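You operate a simulated robot arm through the tools that you are given. There is no shell and no other tool. Be economical: measure what you need, move in short steps, check, and stop when the job is done.

You are at the controls of a simulated two-armed robot. One attempt, no reset.

TASK
Take the green bush and leave it on the tint table shelf. Take the steel plate and leave it on the shelf under the upkeep bench. Turn the orange torque dial to 20 Nm. Screw the lid back on the clear jar with green lid. Fetch the purple grease tin and set it on the tint table shelf. Fetch the clear beaker with orange scale and stand it on top of the sanding block. Close the steel table drawer. Fetch the yellow pump bottle and stand it on the blue pail cover. Fetch the clear beaker with green band and stand it on the white board. Put the clear beaker with black scale in the basin of the steel sink. Take the red valve plug on the bottling table and put it away on the worktop of the upkeep bench. Take the blue pail funnel and leave it on the brass plate. Do these in any order. Set down upright: green bush, clear beaker with orange scale, yellow pump bottle, clear beaker with green band, clear beaker with black scale, red valve plug.

Only the result counts: the job must be done as asked and must still hold three seconds after the hand-in. Knocking over, shifting, dropping, spilling or breaking anything else fails it. Lids that push on must go on centred and level and be pressed home; caps that screw on are set level and turned clockwise until they are tight.

THE ROBOT
Two 7-joint arms with fingered hands on one trunk, on a base that drives. Base frame: it is fixed to the floor where the robot stands at the start and does not move with it; the origin is under the middle of the robot, x ahead of it, y to its left, z up; the surface under the hand at the start is at about z = 0.9. Units: m, rad, N and s.
The left shoulder is at the start at [0.042, 0.163, 1.061], the right one opposite. Places, roughly: basin of the steel sink [0.8, 4.6, 0.8]; blue pail cover [0.75, 2.5, 0.75]; blue pail funnel (10x10x9 cm) [-3.9, 5.2, 0.4]; brass plate (12x16x2 cm) [0.7, 3.5, 1.1]; clear beaker with black scale [-2.25, 5.25, 0.75]; clear beaker with green band [-2, 5, 0.25]; clear beaker with orange scale [-2.5, 0.5, 0.5]; clear jar with green lid (6x6x11 cm) [0.7, 2, 0.9]; green bush (4x4x5 cm) [0.7, 0.1, 0.9]; orange torque dial [0.8, 1.8, 1]; purple grease tin [-1.25, -0.5, 0.75]; red valve plug (4x4x6 cm) [-2.1, 5.3, 0.8]; sanding block (11x7x3 cm) [0.9, 1.1, 0.9]; shelf under the upkeep bench [0.7, 0.9, 0.3]; steel plate (15x10x5 cm) [0.9, 0.4, 0.9]; steel table drawer [-0.5, -2.8, 0.8]; tint table shelf [-1, -3.1, 0.3]; white board [0.75, 2.75, 0.25]; worktop of the upkeep bench [0.7, 0.9, 0.9]; yellow pump bottle [0.5, -2, 1]. Payload 4 kg a hand.
The tool frame of a hand sits at the grasp point between the pads (the TCP): z along the fingers, y along the line on which they close. The tips reach 0.036 m beyond it. The gripper opens to 0.124 m. The gripper's body begins 0.042 m behind the TCP. The gripper is a hand of 4 fingers: y runs from the thumb to the fingers, the wrist lies at [-0.015, -0.099, -0.189] in the tool frame, and closing takes about 1.5 s.
Orientation is that of the tool frame in the base frame, as a unit quaternion [x, y, z, w]. With the fingers straight down and the wrist toward the robot, the tool's x, y and z point along [0, 1, 0], [1, 0, 0] and [0, 0, -1] of the base frame.

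THE INTERFACE
- The arms move only by the tool arm_command. It takes "left_motion", "right_motion" or both (then of equal length, played together; a hand with none holds still); each is a list of rows, each an object (a shift or turn left out is 0, a gripper value left out holds the last) with "translation": the shift along the base's x, y, z in units of 300 mm (1.0 is 300 mm), a list of three; "rot": the turn, a rotation vector about the base's x, y, z in units of 60 degrees (1.0 is 60 degrees), a list of three. In form: [{"translation": [tx, ty, tz], "rot": [rx, ry, rz]}, ...]. A call has 1 to 20 rows; each row is the pose to reach, as a shift and turn from the pose commanded when the call began. "left_fingers" and "right_fingers" are, for a hand that has rows, the gripper command, from -1 (fully open) to 1 (shut), values between in proportion, set as the call begins (left out, the last holds). A call with a number of a shift or a turn outside -1 to 1 is refused whole. Rows are played at 5 a second. More than 0.05 m and 0.15 rad between two rows, or a gripper value outside its range, and nothing of the call is played. A pose out of reach is approached as far as the arm can. The call stops where the force on the tool passes 40 N (or 10 N more than at its start, if that is more) or the arm is blocked; 0.2 s more then pass. The fingers move at their own pace (about 0.045 m/s each) and stop on an object; they squeeze with about 28 N. The grip force told is the motor's: it shows also when the fingers shut on nothing. Time passes only in rows, and 0.2 s behind the last, so rows that repeat a pose let the fingers close. It gives the time, the measured TCP pose, the force on the tool (base axes), the opening and the grip force at its end, in the units of the frame above (readings bear some noise), with the torque about the TCP (base axes, N m) and any sound that the robot's microphone picked up, and new pictures: "show" is both (left out), scene, wrist or none (wrist: the cameras of the hands that moved).
- Cameras (640 x 400 px; columns grow to the right, rows downward): "scene" is now at [0.1339, -0.0528, 1.2913]; the picture's right is [-0.57, -0.82, 0.09], its down [-0.49, 0.25, -0.84] and it looks along [0.66, -0.52, -0.54] (base axes); focal length 214 px, centre (320, 200). "left" rides on the left gripper at [-0.075, -0.086, -0.123] in its tool frame; the picture's right is [-0.70, -0.34, 0.63], its down [0.65, -0.68, 0.35] and it looks along [0.31, 0.65, 0.69] (tool axes); focal length 275 px, centre (320, 200). "right" rides on the right gripper at [0.075, -0.086, -0.123] in its tool frame; the picture's right is [-0.70, 0.34, -0.63], its down [-0.64, -0.68, 0.35] and it looks along [-0.32, 0.65, 0.69] (tool axes); focal length 275 px, centre (320, 200). There is no depth. A picture from a camera that has moved, and an enlarged one, comes with that camera's place and axes in the base frame and with its lens.
- lift_body(by): slides the trunk up (or, below 0, down) by that many m; the arms and the scene camera ride with it, the base frame stays. It gives what a move gives, with no picture.
- roll_base(legs): drives the robot by 1 to 6 legs, each [ahead, left, turn to the left] in m, m and rad, along the robot's own axes; the way and the turn of a leg run together, so that a leg with both is an arc; at most 1.5 m and 3.142 rad a leg. The arms and the cameras ride along, it lands a little off, and it stops where it bumps. It gives what a move gives, and a new picture of the scene camera.
- set_fingers(index, middle, ring, thumb_bend, thumb_turn, hand): sets how far each is bent, from 0 (flat) to 1 (curled in); at 0.3 the hand is open as for a grip, at 0.7 the pads meet at the TCP. One left out holds its place. A second passes; each finger stops where it meets its share of the squeeze, and holds until it gets a number again. A gripper value or a shape takes the hand back. It gives what a move gives, with no picture; readings hold the bend of each and the force on the fingers (four entries, about 0 where the hand has none), thumb and palm. thumb_turn goes from beside the hand (0) to across from the fingers (1), as for a grip.
- hand_shape(shape, hand): the hand has 4 fingers and takes this shape, open, in about a second: jaw (thumb against the fingers, like two jaws); tri (thumb and two fingers); tip (a fingertip pinch); poke (one finger out to press); point (the index stretched); flat (the hand flat); cup (the hand cupped); fist (a fist). The gripper value then closes the fingers along that shape, each until it touches; the sizes above hold for jaw. It gives what a move gives, with no picture.
- head_to(pan, tilt): turns the head with the scene camera to pan (to the left, within 1.501 rad either way) and tilt (down, from -0.506 to 1.204), counted from straight ahead of the robot. It gives what a move gives, and a new picture of the scene camera.
- zoom(camera, box): a new picture of the part [left, top, right, bottom] of that camera's present view, enlarged. No time passes.
- sign_off(): hands the job in; it is judged then, once.

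Go step by step. Nothing tells you exact positions but the pictures and the camera data: compare them with the known pose of the tool, close in by small moves and look again before you grip or let go. The budget is 535 turns and 360 pictures, counting those below and the enlarged ones. Unless the task says otherwise, let go and move clear before handing in.

The tools are called after ">>>" as a command line: name --argument value ..., lists and objects as JSON in quotes. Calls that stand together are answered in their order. arm_command: Moves the arms, as the interface text tells. Its arguments: {"type":"object","properties":{"left_motion":{"type":"array"},"left_fingers":{"type":"number"},"right_motion":{"type":"array"},"right_fingers":{"type":"number"},"show":{"type":"string","enum":["both","scene","wrist","none"]}},"required":[]} The other tools are called the same way: lift_body (by) slides the trunk up or down; hand_shape (shape, hand) gives the hand a shape; set_fingers (index, middle, ring, thumb_bend, thumb_turn, hand) moves the fingers one by one; roll_base (legs) drives the base; head_to (pan, tilt) turns the head that bears the scene camera; zoom (camera, box) takes an enlarged picture of a part of a camera's view; sign_off () hands the job in.

At the start:

```text
time_s: 0.0
left_tcp_pos: [0.4029, 0.5804, 1.221]
left_ee_rot: [0.707, 0.707, 0.0, 0.001]
left_contact_force: [-0.1, 0.0, 0.8]
left_wrist_torque: [-0.01, -0.04, 0.0]
left_gripper_width: 0.1236
left_grasp_force: 0.1
left_shape: jaw
left_bend: [0.3, 0.3, 0.3, 0.3, 0.98]
left_finger forces: [0.0, 0.0, 0.0, 0.0, 0.0, 0.0]
right_tcp_pos: [0.6242, 0.1047, 1.1634]
right_ee_rot: [0.707, 0.707, 0.0, 0.0]
right_contact_force: [0.2, -0.1, -0.1]
right_wrist_torque: [-0.01, -0.01, 0.01]
right_gripper_width: 0.1235
right_grasp_force: 0.0
right_shape: jaw
right_bend: [0.3, 0.3, 0.3, 0.3, 0.98]
right_finger forces: [0.0, 0.1, 0.0, 0.1, 0.0, 0.0]
trunk travel left (down, up): [-0.225, 0.253]
robot x, y, heading: [-0.0027, 0.0018, 0.001]
head pan, tilt: [-0.614, 0.447]
```

scene: 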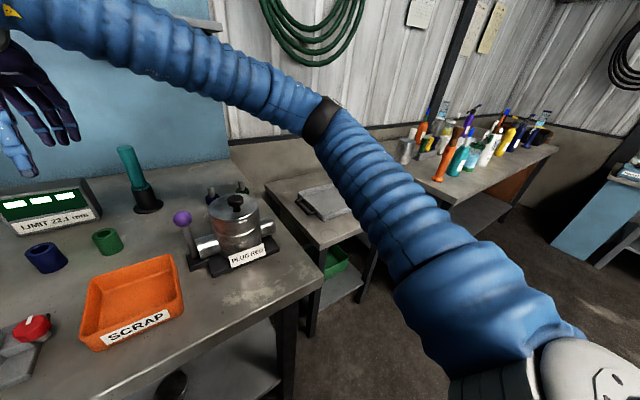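
right: 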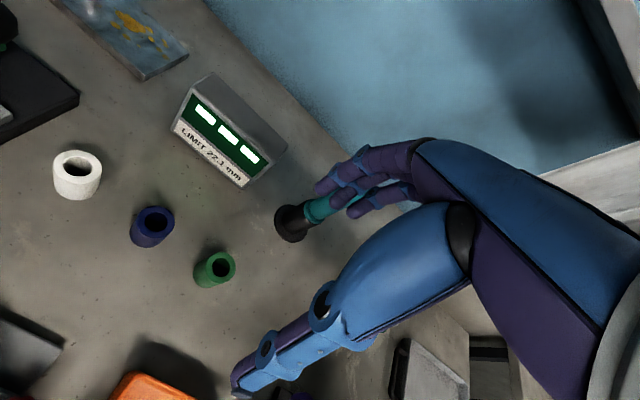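
left: 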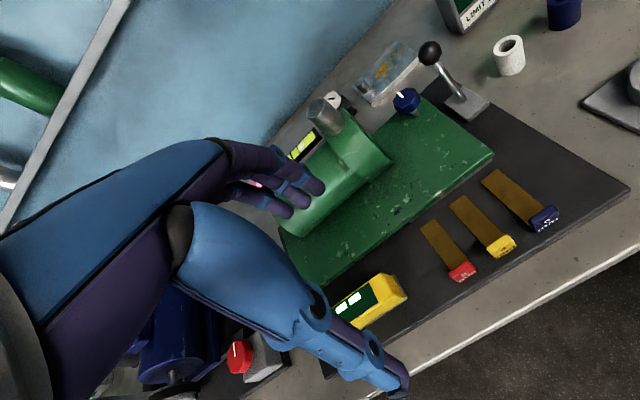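

I see the bench in front with a green bush, an orange scrap bin and gauges. I'll look around with the head first to map the surroundings.

>>> head_to --pan 0 --tilt 0.6

>>> head_to --pan 0.9 --tilt 0.4

>>> head_to --pan -1.4 --tilt 0.3

```text
time_s: 1.0
left_tcp_pos: [0.4026, 0.5803, 1.2203]
left_ee_rot: [0.707, 0.707, 0.0, 0.0]
left_contact_force: [-0.1, -0.8, 0.6]
left_wrist_torque: [0.01, -0.03, 0.0]
left_gripper_width: 0.1237
left_grasp_force: 0.0
left_shape: jaw
left_bend: [0.3, 0.3, 0.3, 0.3, 0.98]
left_finger forces: [0.1, 0.0, 0.0, 0.0, 0.0, 0.1]
right_tcp_pos: [0.6236, 0.1037, 1.1631]
right_ee_rot: [0.707, 0.707, 0.0, 0.0]
right_contact_force: [0.0, -0.3, -0.5]
right_wrist_torque: [0.01, 0.0, 0.01]
right_gripper_width: 0.1239
right_grasp_force: 0.1
right_shape: jaw
right_bend: [0.3, 0.3, 0.3, 0.3, 0.98]
right_finger forces: [0.0, 0.0, 0.0, 0.0, 0.0, 0.1]
trunk travel left (down, up): [-0.225, 0.253]
robot x, y, heading: [0.0017, -0.0013, -0.001]
head pan, tilt: [0.0, 0.6]
camera scene: at [0.1448, 0.0001, 1.2756], right [0.0, -1.0, 0.0], down [-0.68, 0.0, -0.73], along [0.73, 0.0, -0.68], focal length 214 px, centre (320, 200)
```

scene: 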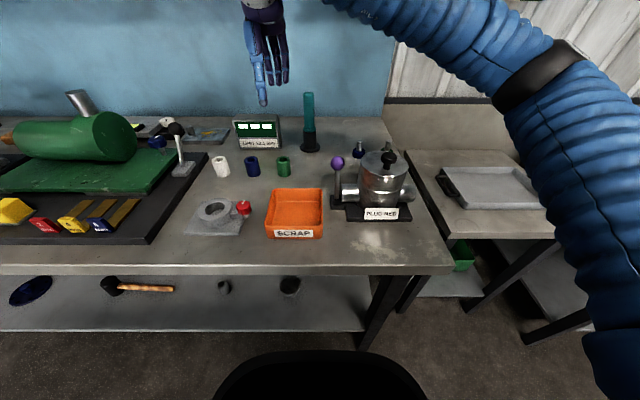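

```text
time_s: 2.2
left_tcp_pos: [0.4028, 0.5804, 1.2207]
left_ee_rot: [0.707, 0.707, 0.0, 0.0]
left_contact_force: [-0.6, 0.3, -0.1]
left_wrist_torque: [-0.01, -0.02, 0.0]
left_gripper_width: 0.1238
left_grasp_force: 0.1
left_shape: jaw
left_bend: [0.3, 0.3, 0.3, 0.3, 0.98]
left_finger forces: [0.0, 0.1, 0.1, 0.0, 0.0, 0.0]
right_tcp_pos: [0.6236, 0.1034, 1.1628]
right_ee_rot: [0.707, 0.707, 0.0, 0.0]
right_contact_force: [-0.3, -0.5, 0.5]
right_wrist_torque: [0.02, 0.01, 0.02]
right_gripper_width: 0.1239
right_grasp_force: 0.0
right_shape: jaw
right_bend: [0.3, 0.3, 0.3, 0.3, 0.98]
right_finger forces: [0.0, 0.0, 0.0, 0.0, 0.1, 0.1]
trunk travel left (down, up): [-0.225, 0.253]
robot x, y, heading: [0.0006, 0.0014, -0.0]
head pan, tilt: [0.901, 0.4]
camera scene: at [0.1171, 0.0728, 1.2983], right [0.77, -0.62, -0.12], down [-0.38, -0.31, -0.87], along [0.51, 0.72, -0.47], focal length 214 px, centre (320, 200)
```

scene: 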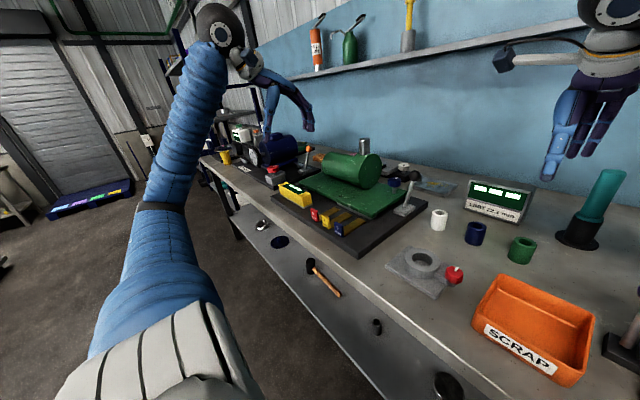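

```text
time_s: 4.3
left_tcp_pos: [0.4041, 0.5803, 1.2209]
left_ee_rot: [0.707, 0.707, 0.001, 0.0]
left_contact_force: [0.9, -0.3, 0.6]
left_wrist_torque: [-0.01, -0.02, -0.01]
left_gripper_width: 0.124
left_grasp_force: 0.2
left_shape: jaw
left_bend: [0.3, 0.3, 0.3, 0.3, 0.98]
left_finger forces: [0.0, 0.0, 0.1, 0.0, 0.1, 0.0]
right_tcp_pos: [0.6239, 0.1044, 1.1628]
right_ee_rot: [0.707, 0.707, 0.0, 0.0]
right_contact_force: [0.4, -0.9, -0.3]
right_wrist_torque: [0.01, 0.02, -0.01]
right_gripper_width: 0.1235
right_grasp_force: 0.0
right_shape: jaw
right_bend: [0.3, 0.3, 0.3, 0.3, 0.98]
right_finger forces: [0.0, 0.1, 0.1, 0.1, 0.0, 0.0]
trunk travel left (down, up): [-0.225, 0.253]
robot x, y, heading: [-0.0031, 0.0015, 0.0]
head pan, tilt: [-1.4, 0.3]
camera scene: at [0.0774, -0.0918, 1.3138], right [-0.97, -0.17, 0.15], down [-0.2, 0.29, -0.94], along [0.12, -0.94, -0.32], focal length 214 px, centre (320, 200)
```

scene: 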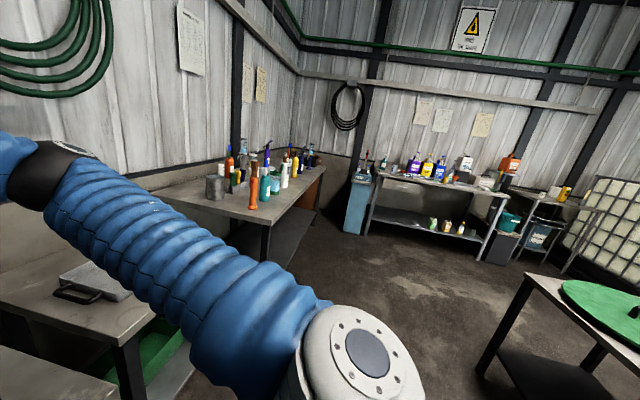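

Bush is at about (0.67, 0.11); the stained plate near (0.93, 0.45) should be the steel plate. Next I zoom in on it.

>>> head_to --pan 0.4 --tilt 0.55

>>> zoom --camera "scene" --box '[220, 80, 420, 205]'

>>> zoom --camera "left" --box '[220, 20, 640, 280]'

```text
time_s: 6.1
left_tcp_pos: [0.4043, 0.5798, 1.2217]
left_ee_rot: [0.707, 0.707, 0.0, 0.0]
left_contact_force: [-0.6, -0.6, -0.2]
left_wrist_torque: [-0.02, 0.0, 0.02]
left_gripper_width: 0.1235
left_grasp_force: 0.1
left_shape: jaw
left_bend: [0.3, 0.3, 0.3, 0.3, 0.98]
left_finger forces: [0.1, 0.0, 0.0, 0.1, 0.1, 0.0]
right_tcp_pos: [0.6257, 0.1031, 1.1632]
right_ee_rot: [0.707, 0.707, 0.0, 0.0]
right_contact_force: [-0.5, -0.2, -0.7]
right_wrist_torque: [-0.03, 0.0, -0.01]
right_gripper_width: 0.1236
right_grasp_force: 0.0
right_shape: jaw
right_bend: [0.3, 0.3, 0.3, 0.3, 0.98]
right_finger forces: [0.0, 0.0, 0.1, 0.0, 0.1, 0.0]
trunk travel left (down, up): [-0.225, 0.253]
robot x, y, heading: [0.0013, 0.0046, -0.0]
head pan, tilt: [0.4, 0.55]
camera scene: at [0.1399, 0.0351, 1.2809], right [0.38, -0.92, -0.06], down [-0.61, -0.2, -0.77], along [0.7, 0.33, -0.64], focal length 214 px, centre (320, 200)
```

scene: 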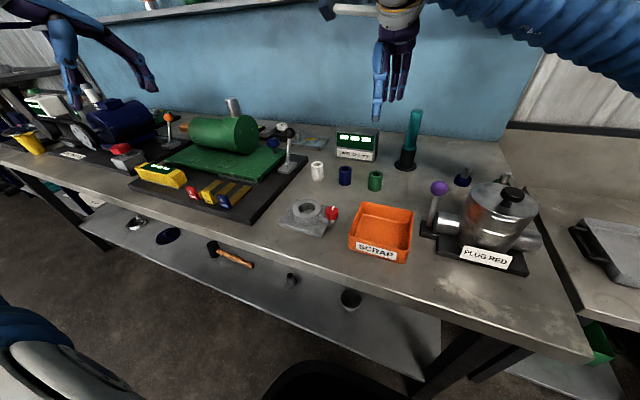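

```text
3.20 times, centred on (320, 142) of scene
camera zoom: at [0.1399, 0.0351, 1.2809], right [0.38, -0.92, -0.06], down [-0.61, -0.2, -0.77], along [0.7, 0.33, -0.64], focal length 686 px, centre (320, 384)
```

zoom: 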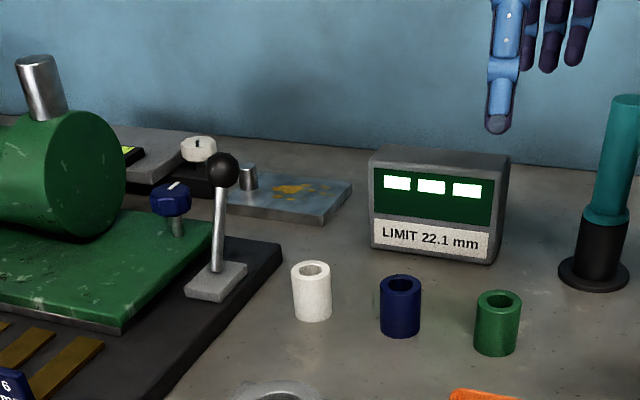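

```text
1.52 times, centred on (430, 150) of left
camera zoom: at [0.3174, 0.5058, 1.3441], right [-0.34, -0.7, -0.63], down [-0.68, 0.65, -0.35], along [0.65, 0.32, -0.69], focal length 420 px, centre (152, 276)
```

zoom: 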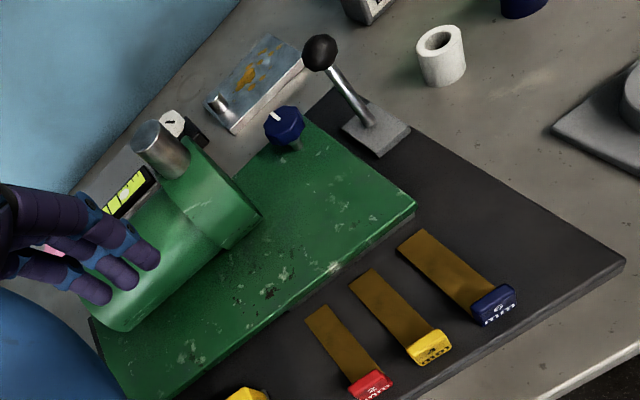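

The steel plate lies at x 0.835–0.93, y 0.345–0.485, with a pin near its left end. I'll roll left so the right hand can take it from the right side with a pitched hand.

>>> roll_base --legs '[[0, 0.5, 0]]'

>>> head_to --pan -0.25 --tilt 0.5

```text
time_s: 9.0
left_tcp_pos: [0.4043, 1.0725, 1.2198]
left_ee_rot: [0.708, 0.707, -0.001, 0.001]
left_contact_force: [1.8, 1.2, 0.0]
left_wrist_torque: [-0.03, -0.01, 0.04]
left_gripper_width: 0.124
left_grasp_force: 0.1
left_shape: jaw
left_bend: [0.3, 0.3, 0.3, 0.3, 0.98]
left_finger forces: [0.0, 0.0, 0.1, 0.0, 0.1, 0.0]
right_tcp_pos: [0.624, 0.5946, 1.1629]
right_ee_rot: [0.707, 0.708, -0.001, 0.0]
right_contact_force: [0.5, 0.1, 0.0]
right_wrist_torque: [-0.02, 0.0, 0.0]
right_gripper_width: 0.1238
right_grasp_force: 0.0
right_shape: jaw
right_bend: [0.3, 0.3, 0.3, 0.3, 0.98]
right_finger forces: [0.0, 0.0, 0.0, 0.0, 0.0, 0.0]
trunk travel left (down, up): [-0.225, 0.253]
robot x, y, heading: [0.0006, 0.4938, -0.002]
head pan, tilt: [0.4, 0.55]
camera scene: at [0.1402, 0.5273, 1.2808], right [0.38, -0.92, -0.06], down [-0.61, -0.2, -0.77], along [0.7, 0.33, -0.64], focal length 214 px, centre (320, 200)
```

scene: 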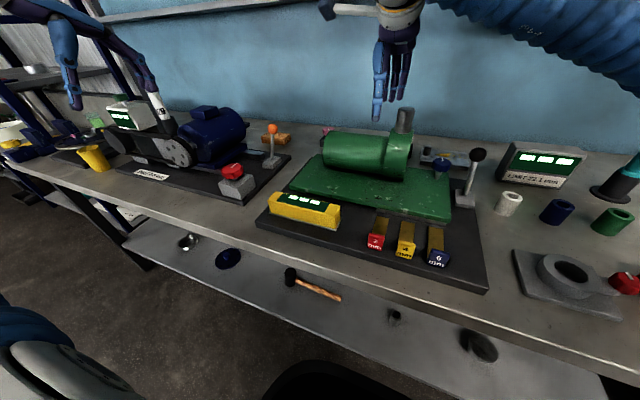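

```text
time_s: 10.1
left_tcp_pos: [0.4041, 1.0716, 1.2205]
left_ee_rot: [0.708, 0.706, 0.0, -0.001]
left_contact_force: [-0.1, 0.1, -0.1]
left_wrist_torque: [-0.02, -0.04, 0.0]
left_gripper_width: 0.1237
left_grasp_force: 0.1
left_shape: jaw
left_bend: [0.3, 0.3, 0.3, 0.3, 0.98]
left_finger forces: [0.1, 0.0, 0.0, 0.0, 0.1, 0.0]
right_tcp_pos: [0.6245, 0.594, 1.163]
right_ee_rot: [0.707, 0.707, 0.0, 0.0]
right_contact_force: [-0.3, 0.5, 0.3]
right_wrist_torque: [0.0, -0.01, 0.01]
right_gripper_width: 0.1236
right_grasp_force: 0.1
right_shape: jaw
right_bend: [0.3, 0.3, 0.3, 0.3, 0.98]
right_finger forces: [0.0, 0.0, 0.0, 0.1, 0.1, 0.1]
trunk travel left (down, up): [-0.225, 0.253]
robot x, y, heading: [-0.001, 0.4919, 0.001]
head pan, tilt: [-0.25, 0.499]
camera scene: at [0.1462, 0.4689, 1.2846], right [-0.24, -0.97, 0.04], down [-0.59, 0.12, -0.8], along [0.77, -0.22, -0.6], focal length 214 px, centre (320, 200)
```

scene: 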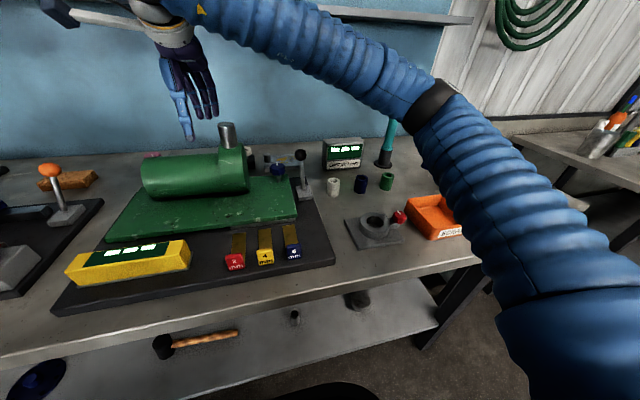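

The lever ball is at (0.684, 0.375, 1.03), so I raise the trunk to bring the forearm in from above it. Then I move over the plate.

>>> lift_body --by 0.2

>>> arm_command --right_motion '[{"translation": [0.144, -0.1, -0.12]}, {"translation": [0.288, -0.2, -0.24]}, {"translation": [0.432, -0.3, -0.36]}, {"translation": [0.576, -0.4, -0.48]}, {"translation": [0.72, -0.5, -0.6]}, {"translation": [0.863, -0.6, -0.72]}, {"translation": [0.863, -0.6, -0.8]}, {"translation": [0.863, -0.6, -0.9]}]' --show "both"

```text
time_s: 12.2
left_tcp_pos: [0.4046, 1.0713, 1.4214]
left_ee_rot: [0.708, 0.706, -0.001, 0.0]
left_contact_force: [-0.4, -0.3, 0.4]
left_wrist_torque: [-0.03, 0.02, -0.01]
left_gripper_width: 0.1237
left_grasp_force: 0.0
left_shape: jaw
left_bend: [0.3, 0.3, 0.3, 0.3, 0.98]
left_finger forces: [0.0, 0.1, 0.0, 0.1, 0.1, 0.1]
right_tcp_pos: [0.6231, 0.5944, 1.3624]
right_ee_rot: [0.707, 0.707, -0.001, -0.001]
right_contact_force: [-0.5, -0.2, 0.5]
right_wrist_torque: [0.0, 0.03, -0.02]
right_gripper_width: 0.1238
right_grasp_force: 0.0
right_shape: jaw
right_bend: [0.3, 0.3, 0.3, 0.3, 0.98]
right_finger forces: [0.0, 0.1, 0.1, 0.0, 0.0, 0.0]
trunk travel left (down, up): [-0.425, 0.053]
robot x, y, heading: [0.0019, 0.4908, -0.002]
head pan, tilt: [-0.25, 0.499]
```

```text
refused: row 1 steps farther than a row can; nothing moved
```

The step was too long; I'll use finer rows.

>>> arm_command --right_motion '[{"translation": [0.096, -0.067, -0.1]}, {"translation": [0.192, -0.133, -0.2]}, {"translation": [0.288, -0.2, -0.3]}, {"translation": [0.384, -0.267, -0.4]}, {"translation": [0.48, -0.333, -0.5]}, {"translation": [0.575, -0.4, -0.6]}, {"translation": [0.671, -0.467, -0.7]}, {"translation": [0.767, -0.533, -0.8]}, {"translation": [0.863, -0.6, -0.9]}]' --show "both"

```text
time_s: 14.2
left_tcp_pos: [0.4044, 1.0706, 1.4214]
left_ee_rot: [0.708, 0.706, -0.001, -0.001]
left_contact_force: [0.4, -0.1, 1.5]
left_wrist_torque: [-0.01, 0.01, -0.01]
left_gripper_width: 0.1238
left_grasp_force: 0.0
left_shape: jaw
left_bend: [0.3, 0.3, 0.3, 0.3, 0.98]
left_finger forces: [0.0, 0.0, 0.1, 0.0, 0.0, 0.1]
right_tcp_pos: [0.8808, 0.4129, 1.0955]
right_ee_rot: [0.707, 0.707, -0.001, -0.001]
right_contact_force: [0.8, 0.4, 0.6]
right_wrist_torque: [-0.01, -0.01, -0.03]
right_gripper_width: 0.1238
right_grasp_force: 0.0
right_shape: jaw
right_bend: [0.3, 0.3, 0.3, 0.3, 0.98]
right_finger forces: [0.0, 0.0, 0.0, 0.0, 0.1, 0.0]
trunk travel left (down, up): [-0.425, 0.053]
robot x, y, heading: [-0.002, 0.4885, -0.003]
head pan, tilt: [-0.25, 0.499]
camera scene: at [0.0834, 0.468, 1.5055], right [-0.25, -0.97, 0.0], down [-0.47, 0.12, -0.87], along [0.85, -0.22, -0.49], focal length 214 px, centre (320, 200)
camera right: at [0.7951, 0.4866, 1.2187], right [0.34, -0.7, 0.63], down [-0.68, -0.64, -0.35], along [0.65, -0.32, -0.69], focal length 275 px, centre (320, 200)
```

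scene: 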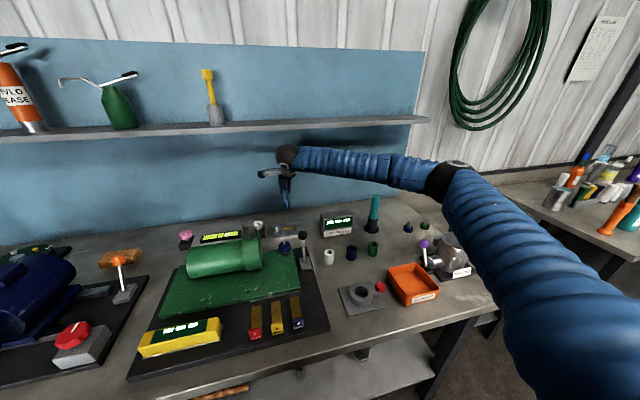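
right: 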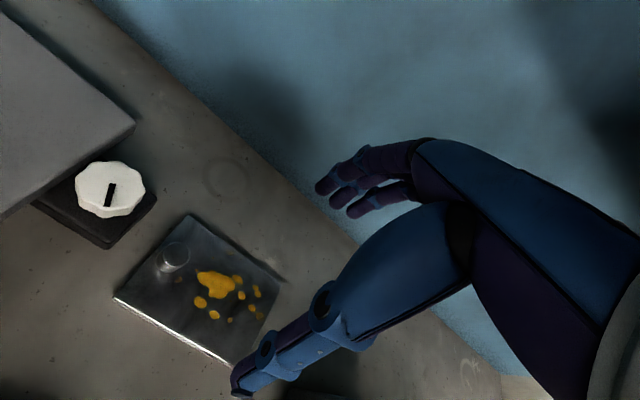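

The plate is centred under the hand. I'm lowering to grip height.

>>> arm_command --right_motion '[{"translation": [0.004, 0.007, -0.13]}, {"translation": [0.004, 0.007, -0.26]}, {"translation": [0.004, 0.007, -0.39]}, {"translation": [0.004, 0.007, -0.45]}, {"translation": [0.004, 0.007, -0.51]}]' --show "both"

```text
time_s: 15.4
left_tcp_pos: [0.4047, 1.0718, 1.4198]
left_ee_rot: [0.708, 0.706, 0.0, -0.001]
left_contact_force: [0.0, 0.7, -1.1]
left_wrist_torque: [-0.02, 0.02, 0.02]
left_gripper_width: 0.124
left_grasp_force: 0.1
left_shape: jaw
left_bend: [0.3, 0.3, 0.3, 0.3, 0.98]
left_finger forces: [0.0, 0.0, 0.1, 0.0, 0.0, 0.0]
right_tcp_pos: [0.8834, 0.4182, 0.9426]
right_ee_rot: [0.707, 0.708, 0.0, -0.001]
right_contact_force: [0.2, 0.4, 0.2]
right_wrist_torque: [0.03, 0.01, 0.01]
right_gripper_width: 0.124
right_grasp_force: 0.1
right_shape: jaw
right_bend: [0.3, 0.3, 0.3, 0.3, 0.98]
right_finger forces: [0.0, 0.0, 0.1, 0.0, 0.0, 0.1]
trunk travel left (down, up): [-0.425, 0.053]
robot x, y, heading: [-0.0009, 0.4936, 0.002]
head pan, tilt: [-0.25, 0.499]
camera scene: at [0.0828, 0.4691, 1.5056], right [-0.25, -0.97, 0.0], down [-0.47, 0.12, -0.87], along [0.85, -0.22, -0.49], focal length 214 px, centre (320, 200)
camera right: at [0.7977, 0.492, 1.0657], right [0.34, -0.7, 0.63], down [-0.68, -0.64, -0.35], along [0.65, -0.32, -0.69], focal length 275 px, centre (320, 200)
```

scene: 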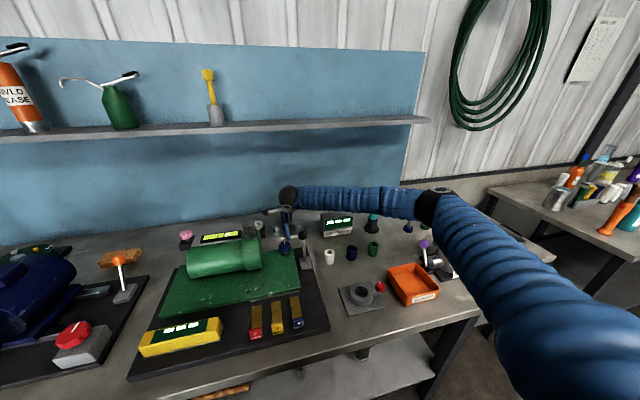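
right: 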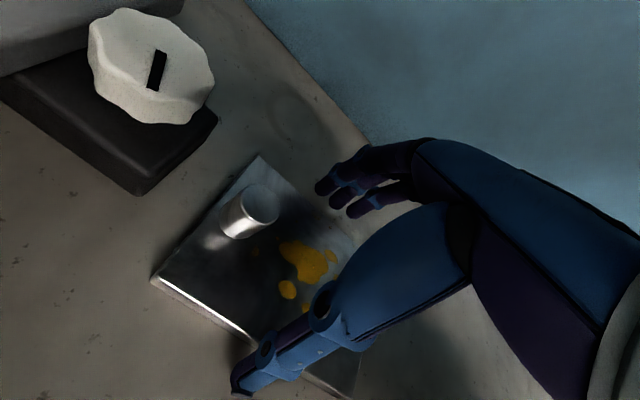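

Fingers straddle the plate on both sides. Closing.

>>> arm_command --right_motion '[{"translation": [0, 0, -0.01]}, {"translation": [0, 0, -0.01]}, {"translation": [0, 0, -0.01]}, {"translation": [0, 0, -0.01]}, {"translation": [0, 0, -0.01]}, {"translation": [0, 0, -0.01]}, {"translation": [0, 0, -0.01]}, {"translation": [0, 0, -0.01]}]' --right_fingers 1 --show "wrist"

```text
time_s: 17.2
left_tcp_pos: [0.405, 1.0715, 1.4196]
left_ee_rot: [0.708, 0.706, 0.0, 0.0]
left_contact_force: [-0.5, 0.0, -0.7]
left_wrist_torque: [-0.01, 0.02, 0.0]
left_gripper_width: 0.1238
left_grasp_force: 0.1
left_shape: jaw
left_bend: [0.3, 0.3, 0.3, 0.3, 0.98]
left_finger forces: [0.0, 0.0, 0.1, 0.0, 0.0, 0.0]
right_tcp_pos: [0.8834, 0.4176, 0.9395]
right_ee_rot: [0.707, 0.708, -0.001, 0.0]
right_contact_force: [-3.8, -0.6, 0.1]
right_wrist_torque: [-0.02, -0.04, 0.06]
right_gripper_width: 0.0939
right_grasp_force: 28.2
right_shape: jaw
right_bend: [0.34, 0.37, 0.36, 0.0, 0.98]
right_finger forces: [14.1, 7.6, 3.3, 0.0, 28.7, 0.0]
trunk travel left (down, up): [-0.425, 0.053]
robot x, y, heading: [0.001, 0.4938, -0.002]
head pan, tilt: [-0.25, 0.499]
camera right: at [0.7972, 0.4918, 1.0628], right [0.34, -0.7, 0.63], down [-0.68, -0.64, -0.35], along [0.65, -0.32, -0.69], focal length 275 px, centre (320, 200)
```

right: 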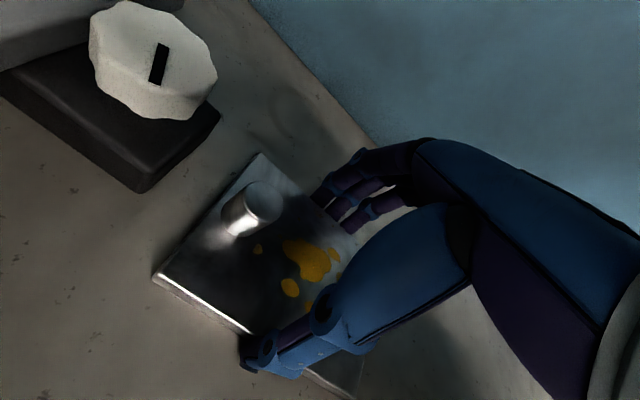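

Gripped at 28 N. Test lift.

>>> arm_command --right_motion '[{"translation": [0, 0, 0.1]}, {"translation": [0, 0, 0.2]}, {"translation": [0, 0, 0.3]}, {"translation": [0, 0, 0.45]}, {"translation": [0, 0, 0.6]}]' --show "wrist"

```text
time_s: 18.4
left_tcp_pos: [0.4038, 1.0711, 1.4203]
left_ee_rot: [0.708, 0.707, 0.0, -0.001]
left_contact_force: [0.4, -0.5, 0.5]
left_wrist_torque: [0.01, 0.01, 0.02]
left_gripper_width: 0.1238
left_grasp_force: 0.1
left_shape: jaw
left_bend: [0.3, 0.3, 0.3, 0.3, 0.98]
left_finger forces: [0.0, 0.0, 0.0, 0.0, 0.1, 0.0]
right_tcp_pos: [0.8847, 0.4185, 1.1152]
right_ee_rot: [0.707, 0.708, -0.003, -0.001]
right_contact_force: [-1.0, 0.3, -15.7]
right_wrist_torque: [0.04, -0.06, 0.0]
right_gripper_width: 0.0943
right_grasp_force: 27.7
right_shape: jaw
right_bend: [0.34, 0.37, 0.36, 0.0, 0.98]
right_finger forces: [15.7, 8.1, 3.7, 0.0, 27.8, 0.0]
trunk travel left (down, up): [-0.425, 0.053]
robot x, y, heading: [0.0021, 0.4928, -0.003]
head pan, tilt: [-0.25, 0.499]
camera right: at [0.7991, 0.4929, 1.2391], right [0.34, -0.7, 0.63], down [-0.68, -0.65, -0.34], along [0.65, -0.32, -0.69], focal length 275 px, centre (320, 200)
```

right: 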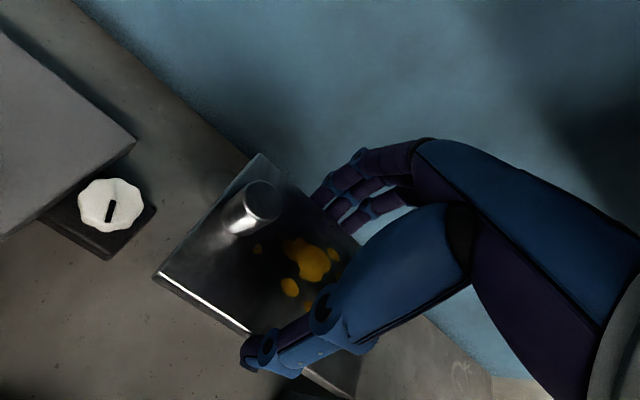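

The plate is held level (about 1.6 kg). Next I raise a little, back away from the bench, then sink the trunk for the low shelf.

>>> arm_command --right_motion '[{"translation": [0, 0, 0.1]}, {"translation": [0, 0, 0.2]}]' --show "none"

>>> roll_base --legs '[[-0.66, 0, 0]]'

>>> lift_body --by -0.425

>>> head_to --pan -0.2 --tilt 0.5

```text
time_s: 19.0
left_tcp_pos: [0.4057, 1.0718, 1.4199]
left_ee_rot: [0.708, 0.706, -0.001, 0.0]
left_contact_force: [0.9, 0.3, 0.5]
left_wrist_torque: [-0.02, -0.04, 0.01]
left_gripper_width: 0.1236
left_grasp_force: 0.0
left_shape: jaw
left_bend: [0.3, 0.3, 0.3, 0.3, 0.98]
left_finger forces: [0.0, 0.0, 0.1, 0.0, 0.0, 0.0]
right_tcp_pos: [0.8843, 0.4192, 1.1748]
right_ee_rot: [0.708, 0.707, -0.002, 0.0]
right_contact_force: [-0.4, -0.2, -14.9]
right_wrist_torque: [0.03, -0.03, 0.0]
right_gripper_width: 0.0944
right_grasp_force: 27.8
right_shape: jaw
right_bend: [0.34, 0.37, 0.36, 0.0, 0.98]
right_finger forces: [15.6, 8.2, 3.8, 0.0, 27.8, 0.1]
trunk travel left (down, up): [-0.425, 0.053]
robot x, y, heading: [-0.001, 0.4938, 0.001]
head pan, tilt: [-0.25, 0.499]
```

```text
time_s: 22.7
left_tcp_pos: [-0.2528, 1.071, 1.4202]
left_ee_rot: [0.708, 0.706, -0.001, -0.001]
left_contact_force: [-0.4, 0.3, 0.1]
left_wrist_torque: [-0.02, -0.02, -0.01]
left_gripper_width: 0.1238
left_grasp_force: 0.1
left_shape: jaw
left_bend: [0.3, 0.3, 0.3, 0.3, 0.98]
left_finger forces: [0.0, 0.0, 0.0, 0.1, 0.0, 0.0]
right_tcp_pos: [0.2252, 0.4185, 1.1744]
right_ee_rot: [0.708, 0.707, 0.0, 0.0]
right_contact_force: [0.0, -0.3, -14.2]
right_wrist_torque: [0.02, -0.06, 0.0]
right_gripper_width: 0.0944
right_grasp_force: 28.2
right_shape: jaw
right_bend: [0.34, 0.37, 0.36, 0.0, 0.98]
right_finger forces: [15.7, 8.2, 3.8, 0.0, 27.8, 0.0]
trunk travel left (down, up): [-0.425, 0.053]
robot x, y, heading: [-0.6589, 0.4907, -0.001]
head pan, tilt: [-0.25, 0.499]
camera scene: at [-0.5761, 0.4698, 1.5055], right [-0.25, -0.97, 0.0], down [-0.47, 0.12, -0.87], along [0.85, -0.22, -0.49], focal length 214 px, centre (320, 200)
```

scene: 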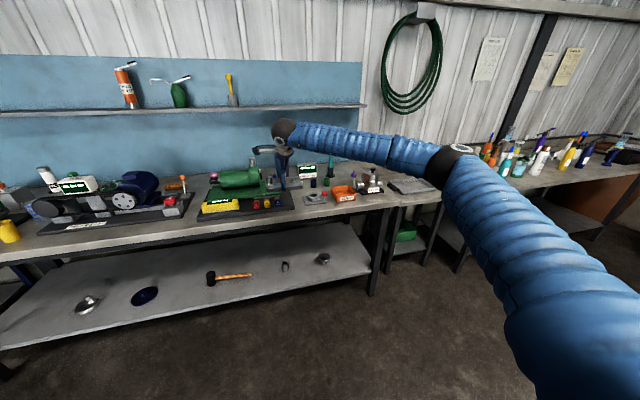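

```text
refused: -0.425 is not a number from -0.4 to 0.4
```

```text
time_s: 23.3
left_tcp_pos: [-0.2533, 1.0711, 1.4202]
left_ee_rot: [0.709, 0.705, 0.001, 0.0]
left_contact_force: [0.4, 0.9, -0.2]
left_wrist_torque: [0.0, -0.05, 0.0]
left_gripper_width: 0.1238
left_grasp_force: 0.2
left_shape: jaw
left_bend: [0.3, 0.3, 0.3, 0.3, 0.98]
left_finger forces: [0.0, 0.0, 0.1, 0.0, 0.0, 0.1]
right_tcp_pos: [0.2252, 0.4178, 1.1748]
right_ee_rot: [0.708, 0.706, -0.001, -0.001]
right_contact_force: [0.0, -0.8, -13.7]
right_wrist_torque: [-0.02, -0.04, 0.04]
right_gripper_width: 0.0945
right_grasp_force: 28.0
right_shape: jaw
right_bend: [0.34, 0.37, 0.36, 0.0, 0.98]
right_finger forces: [15.7, 8.2, 3.8, 0.0, 27.7, 0.0]
trunk travel left (down, up): [-0.425, 0.053]
robot x, y, heading: [-0.6562, 0.4901, -0.001]
head pan, tilt: [-0.201, 0.499]
camera scene: at [-0.5753, 0.4742, 1.5055], right [-0.2, -0.98, 0.0], down [-0.48, 0.1, -0.87], along [0.86, -0.18, -0.49], focal length 214 px, centre (320, 200)
```

scene: 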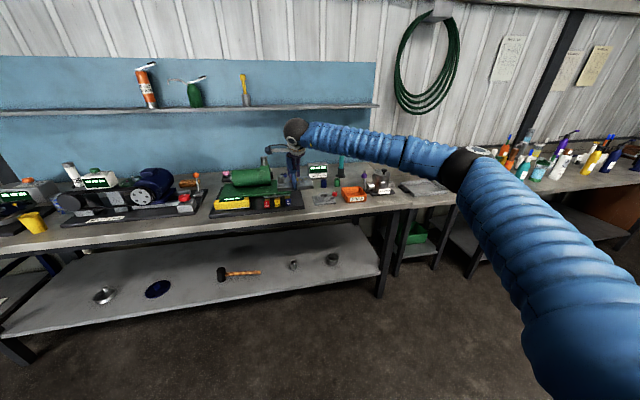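

Good shelf view: a clear spot between the cup (y 0.43) and bowl (y 0.15). I'm lowering the trunk and then the arm.

>>> lift_body --by -0.4

>>> arm_command --right_motion '[{"translation": [0, -0.06, -0.14]}, {"translation": [0, -0.12, -0.28]}, {"translation": [0, -0.18, -0.42]}, {"translation": [0, -0.24, -0.56]}, {"translation": [0, -0.3, -0.7]}, {"translation": [0, -0.36, -0.84]}, {"translation": [0, -0.4, -0.98]}]' --show "scene"

```text
time_s: 27.2
left_tcp_pos: [-0.2545, 1.0714, 1.0212]
left_ee_rot: [0.708, 0.706, 0.0, 0.0]
left_contact_force: [-0.6, -0.6, 0.2]
left_wrist_torque: [-0.01, 0.0, -0.02]
left_gripper_width: 0.1239
left_grasp_force: 0.0
left_shape: jaw
left_bend: [0.3, 0.3, 0.3, 0.3, 0.98]
left_finger forces: [0.0, 0.1, 0.0, 0.0, 0.1, 0.0]
right_tcp_pos: [0.2237, 0.4185, 0.7767]
right_ee_rot: [0.709, 0.706, -0.001, 0.0]
right_contact_force: [-1.0, -0.3, -13.1]
right_wrist_torque: [-0.01, -0.08, 0.0]
right_gripper_width: 0.0946
right_grasp_force: 27.5
right_shape: jaw
right_bend: [0.34, 0.37, 0.36, 0.0, 0.98]
right_finger forces: [15.8, 8.2, 3.9, 0.0, 27.8, 0.0]
trunk travel left (down, up): [-0.025, 0.453]
robot x, y, heading: [-0.6608, 0.4907, -0.0]
head pan, tilt: [-0.201, 0.499]
```

```text
time_s: 28.8
left_tcp_pos: [-0.252, 1.072, 1.0199]
left_ee_rot: [0.708, 0.706, -0.001, -0.001]
left_contact_force: [0.4, 0.0, 0.0]
left_wrist_torque: [-0.01, -0.01, 0.04]
left_gripper_width: 0.1238
left_grasp_force: 0.0
left_shape: jaw
left_bend: [0.3, 0.3, 0.3, 0.3, 0.98]
left_finger forces: [0.0, 0.0, 0.1, 0.0, 0.1, 0.0]
right_tcp_pos: [0.2259, 0.2963, 0.4765]
right_ee_rot: [0.708, 0.707, -0.001, -0.001]
right_contact_force: [0.8, -0.1, -14.3]
right_wrist_torque: [0.06, -0.01, -0.01]
right_gripper_width: 0.0943
right_grasp_force: 27.9
right_shape: jaw
right_bend: [0.34, 0.37, 0.36, 0.0, 0.98]
right_finger forces: [15.9, 8.3, 3.8, 0.0, 27.6, 0.0]
trunk travel left (down, up): [-0.025, 0.453]
robot x, y, heading: [-0.6619, 0.4948, -0.001]
head pan, tilt: [-0.201, 0.499]
camera scene: at [-0.382, 0.4732, 1.0022], right [-0.18, -0.98, 0.09], down [-0.83, 0.1, -0.56], along [0.54, -0.18, -0.83], focal length 214 px, centre (320, 200)
```

scene: 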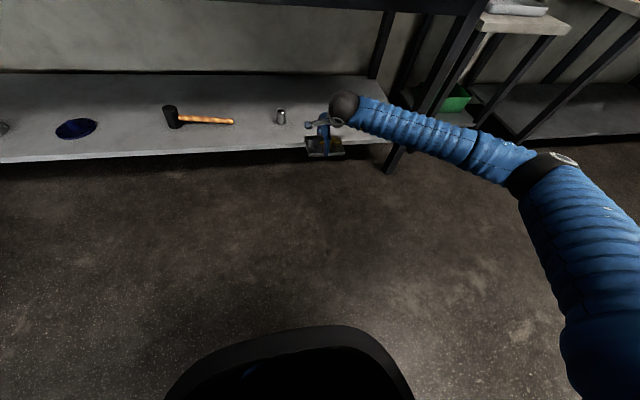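

Clear of obstacles. Rolling forward to bring the plate over the shelf.

>>> roll_base --legs '[[0.275, 0, 0]]'

>>> arm_command --right_motion '[{"translation": [0, 0, -0.12]}, {"translation": [0, 0, -0.24]}, {"translation": [0, 0, -0.34]}]' --show "both"

```text
time_s: 30.7
left_tcp_pos: [0.0231, 1.0696, 1.0192]
left_ee_rot: [0.709, 0.705, 0.0, -0.001]
left_contact_force: [0.5, -0.1, 1.1]
left_wrist_torque: [-0.01, 0.0, 0.01]
left_gripper_width: 0.1237
left_grasp_force: 0.0
left_shape: jaw
left_bend: [0.3, 0.3, 0.3, 0.3, 0.98]
left_finger forces: [0.0, 0.0, 0.0, 0.0, 0.1, 0.0]
right_tcp_pos: [0.4998, 0.2939, 0.4772]
right_ee_rot: [0.709, 0.705, -0.001, -0.002]
right_contact_force: [-0.3, 0.7, -14.4]
right_wrist_torque: [0.03, -0.05, -0.02]
right_gripper_width: 0.0944
right_grasp_force: 28.0
right_shape: jaw
right_bend: [0.34, 0.37, 0.36, 0.0, 0.98]
right_finger forces: [15.8, 8.2, 3.8, 0.0, 27.8, 0.0]
trunk travel left (down, up): [-0.025, 0.453]
robot x, y, heading: [-0.383, 0.4922, -0.005]
head pan, tilt: [-0.201, 0.499]
camera scene: at [-0.1077, 0.4719, 1.0026], right [-0.18, -0.98, 0.09], down [-0.82, 0.1, -0.56], along [0.54, -0.18, -0.83], focal length 214 px, centre (320, 200)
```

scene: 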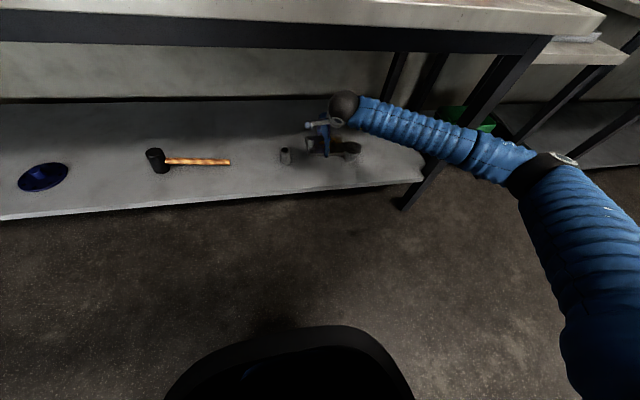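

```text
time_s: 31.5
left_tcp_pos: [0.023, 1.069, 1.0199]
left_ee_rot: [0.709, 0.705, -0.001, 0.0]
left_contact_force: [0.4, -0.5, -0.8]
left_wrist_torque: [0.02, 0.02, 0.01]
left_gripper_width: 0.1237
left_grasp_force: 0.1
left_shape: jaw
left_bend: [0.3, 0.3, 0.3, 0.3, 0.98]
left_finger forces: [0.0, 0.0, 0.1, 0.0, 0.0, 0.1]
right_tcp_pos: [0.5015, 0.292, 0.374]
right_ee_rot: [0.709, 0.705, -0.001, -0.001]
right_contact_force: [-0.1, -0.6, -13.8]
right_wrist_torque: [0.02, -0.06, -0.01]
right_gripper_width: 0.0945
right_grasp_force: 28.6
right_shape: jaw
right_bend: [0.34, 0.37, 0.36, 0.0, 0.98]
right_finger forces: [15.8, 8.2, 3.9, 0.0, 27.6, 0.1]
trunk travel left (down, up): [-0.025, 0.453]
robot x, y, heading: [-0.3846, 0.4927, -0.004]
head pan, tilt: [-0.201, 0.499]
camera scene: at [-0.1076, 0.4718, 1.0025], right [-0.18, -0.98, 0.09], down [-0.82, 0.1, -0.56], along [0.54, -0.18, -0.83], focal length 214 px, centre (320, 200)
camera right: at [0.4167, 0.3669, 0.4986], right [0.34, -0.7, 0.63], down [-0.69, -0.64, -0.34], along [0.65, -0.32, -0.69], focal length 275 px, centre (320, 200)
```

scene: 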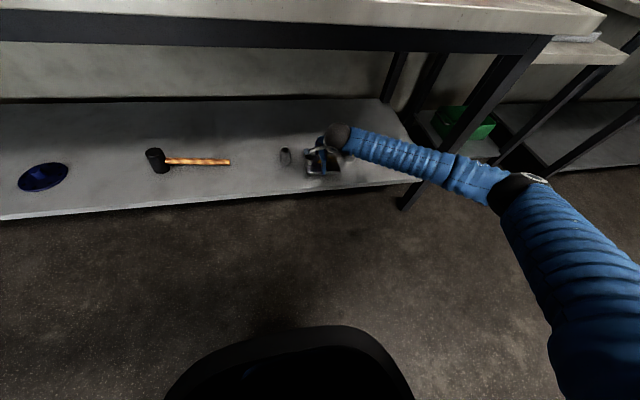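
right: 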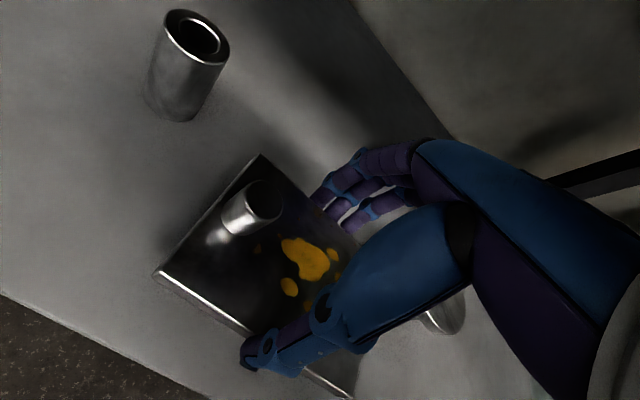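

The plate is over the shelf with room on both sides. Lowering gently until contact.

>>> arm_command --right_motion '[{"translation": [0, 0, -0.04]}, {"translation": [0, 0, -0.08]}, {"translation": [0, 0, -0.1]}]' --show "none"

```text
time_s: 32.3
left_tcp_pos: [0.0233, 1.0694, 1.0199]
left_ee_rot: [0.709, 0.706, -0.001, -0.001]
left_contact_force: [0.3, -0.4, 0.1]
left_wrist_torque: [0.02, -0.01, -0.02]
left_gripper_width: 0.1237
left_grasp_force: 0.0
left_shape: jaw
left_bend: [0.3, 0.3, 0.3, 0.3, 0.98]
left_finger forces: [0.1, 0.0, 0.1, 0.1, 0.0, 0.0]
right_tcp_pos: [0.4996, 0.2919, 0.3454]
right_ee_rot: [0.708, 0.706, -0.001, -0.001]
right_contact_force: [0.3, -0.1, -13.1]
right_wrist_torque: [-0.02, -0.02, 0.01]
right_gripper_width: 0.0943
right_grasp_force: 28.0
right_shape: jaw
right_bend: [0.34, 0.37, 0.36, 0.0, 0.98]
right_finger forces: [15.9, 8.1, 3.6, 0.1, 27.7, 0.0]
trunk travel left (down, up): [-0.025, 0.453]
robot x, y, heading: [-0.3864, 0.4918, -0.002]
head pan, tilt: [-0.201, 0.499]
```

>>> arm_command --right_motion '[{"translation": [0, 0, -0.02]}, {"translation": [0, 0, -0.035]}, {"translation": [0, 0, -0.05]}]' --show "none"

```text
time_s: 33.1
left_tcp_pos: [0.022, 1.0707, 1.0197]
left_ee_rot: [0.709, 0.705, -0.001, 0.0]
left_contact_force: [0.0, 0.5, 0.0]
left_wrist_torque: [-0.01, 0.0, -0.01]
left_gripper_width: 0.1236
left_grasp_force: 0.1
left_shape: jaw
left_bend: [0.3, 0.3, 0.3, 0.3, 0.98]
left_finger forces: [0.0, 0.1, 0.0, 0.0, 0.0, 0.0]
right_tcp_pos: [0.4998, 0.2915, 0.3304]
right_ee_rot: [0.709, 0.705, 0.0, -0.001]
right_contact_force: [-0.7, 0.7, -10.9]
right_wrist_torque: [-0.01, -0.16, -0.01]
right_gripper_width: 0.0944
right_grasp_force: 27.7
right_shape: jaw
right_bend: [0.34, 0.37, 0.36, 0.0, 0.98]
right_finger forces: [15.6, 8.3, 4.0, 0.0, 27.9, 0.0]
trunk travel left (down, up): [-0.025, 0.453]
robot x, y, heading: [-0.3862, 0.4917, -0.002]
head pan, tilt: [-0.201, 0.499]
```

>>> arm_command --right_motion '[{"translation": [0, 0, -0.01]}, {"translation": [0, 0, -0.02]}]' --show "wrist"

```text
time_s: 33.7
left_tcp_pos: [0.0214, 1.0703, 1.022]
left_ee_rot: [0.709, 0.705, 0.001, 0.0]
left_contact_force: [0.4, 0.1, -0.9]
left_wrist_torque: [0.02, 0.02, 0.01]
left_gripper_width: 0.1238
left_grasp_force: 0.0
left_shape: jaw
left_bend: [0.3, 0.3, 0.3, 0.3, 0.98]
left_finger forces: [0.1, 0.1, 0.0, 0.0, 0.1, 0.0]
right_tcp_pos: [0.5018, 0.2919, 0.3285]
right_ee_rot: [0.709, 0.705, 0.001, 0.001]
right_contact_force: [-6.4, -4.3, 12.9]
right_wrist_torque: [-0.18, 0.12, -0.06]
right_gripper_width: 0.0933
right_grasp_force: 27.8
right_shape: jaw
right_bend: [0.34, 0.38, 0.36, 0.0, 0.98]
right_finger forces: [14.0, 7.6, 3.8, 0.0, 30.7, 0.0]
trunk travel left (down, up): [-0.025, 0.453]
robot x, y, heading: [-0.3849, 0.4937, -0.006]
head pan, tilt: [-0.201, 0.499]
camera right: at [0.4149, 0.3669, 0.4523], right [0.33, -0.7, 0.63], down [-0.68, -0.64, -0.35], along [0.65, -0.32, -0.69], focal length 275 px, centre (320, 200)
```

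right: 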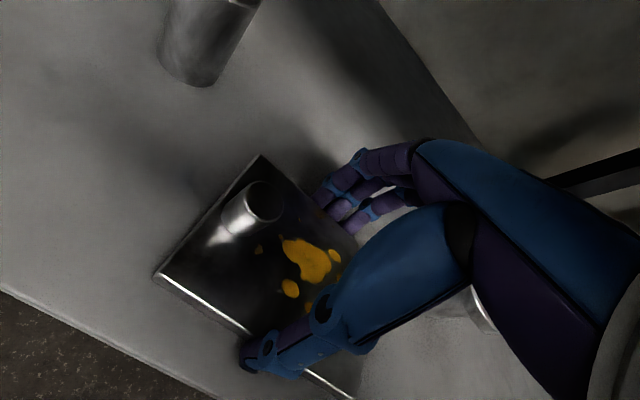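

Contact: the plate rests on the shelf. Open the hand, then lift it clear.

>>> arm_command --right_motion '[{"translation": [0, 0, 0.005]}, {"translation": [0, 0, 0.005]}, {"translation": [0, 0, 0.005]}, {"translation": [0, 0, 0.005]}, {"translation": [0, 0, 0.005]}, {"translation": [0, 0, 0.005]}]' --right_fingers -1 --show "none"

>>> arm_command --right_motion '[{"translation": [0, 0, 0.1]}, {"translation": [0, 0, 0.2]}, {"translation": [0, 0, 0.35]}, {"translation": [0, 0, 0.5]}]' --show "both"

```text
time_s: 35.1
left_tcp_pos: [0.0215, 1.0698, 1.0207]
left_ee_rot: [0.708, 0.706, -0.001, 0.0]
left_contact_force: [-0.7, 0.6, 0.4]
left_wrist_torque: [0.01, -0.01, 0.0]
left_gripper_width: 0.1235
left_grasp_force: 0.0
left_shape: jaw
left_bend: [0.3, 0.3, 0.3, 0.3, 0.98]
left_finger forces: [0.0, 0.0, 0.1, 0.0, 0.0, 0.1]
right_tcp_pos: [0.5, 0.2928, 0.3264]
right_ee_rot: [0.709, 0.705, -0.001, -0.001]
right_contact_force: [-0.3, -0.2, 2.2]
right_wrist_torque: [0.01, -0.14, 0.02]
right_gripper_width: 0.123
right_grasp_force: 0.1
right_shape: jaw
right_bend: [0.3, 0.3, 0.3, 0.3, 0.98]
right_finger forces: [0.0, 2.4, 0.0, 0.0, 0.0, 0.1]
trunk travel left (down, up): [-0.025, 0.453]
robot x, y, heading: [-0.3842, 0.4914, -0.006]
head pan, tilt: [-0.201, 0.499]
```

```text
time_s: 36.1
left_tcp_pos: [0.0225, 1.069, 1.0223]
left_ee_rot: [0.709, 0.705, 0.0, 0.0]
left_contact_force: [-0.4, -0.2, -0.6]
left_wrist_torque: [0.0, -0.01, 0.03]
left_gripper_width: 0.1236
left_grasp_force: 0.1
left_shape: jaw
left_bend: [0.3, 0.3, 0.3, 0.3, 0.98]
left_finger forces: [0.0, 0.1, 0.0, 0.1, 0.0, 0.1]
right_tcp_pos: [0.4994, 0.2904, 0.4777]
right_ee_rot: [0.709, 0.705, -0.001, 0.0]
right_contact_force: [-0.5, -0.2, 0.0]
right_wrist_torque: [-0.01, 0.01, 0.01]
right_gripper_width: 0.124
right_grasp_force: 0.1
right_shape: jaw
right_bend: [0.3, 0.3, 0.3, 0.3, 0.98]
right_finger forces: [0.0, 0.1, 0.1, 0.0, 0.0, 0.0]
trunk travel left (down, up): [-0.025, 0.453]
robot x, y, heading: [-0.3902, 0.493, -0.001]
head pan, tilt: [-0.201, 0.499]
camera scene: at [-0.1095, 0.4723, 1.0036], right [-0.18, -0.98, 0.09], down [-0.82, 0.1, -0.56], along [0.54, -0.18, -0.82], focal length 214 px, centre (320, 200)
camera right: at [0.4135, 0.3654, 0.6019], right [0.33, -0.7, 0.63], down [-0.69, -0.64, -0.34], along [0.65, -0.32, -0.69], focal length 275 px, centre (320, 200)
```

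scene: 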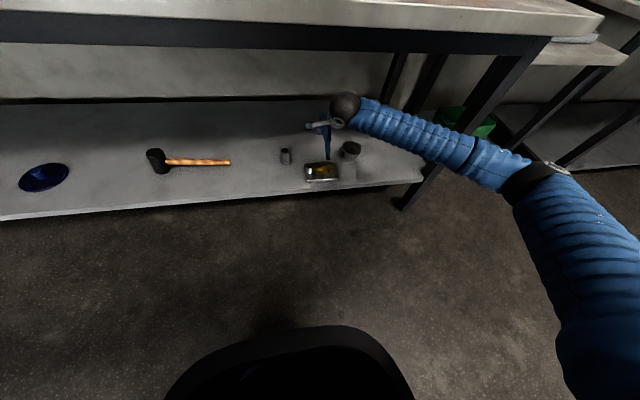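
right: 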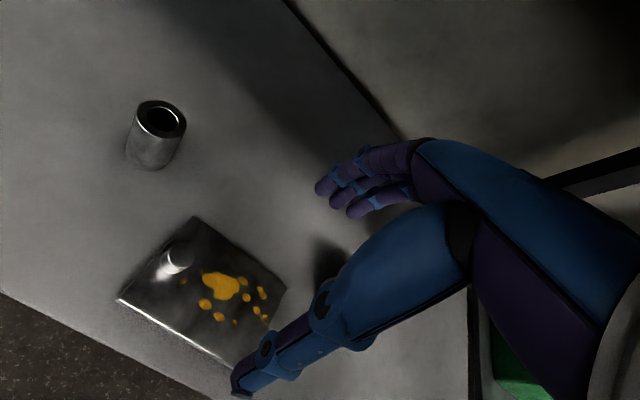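

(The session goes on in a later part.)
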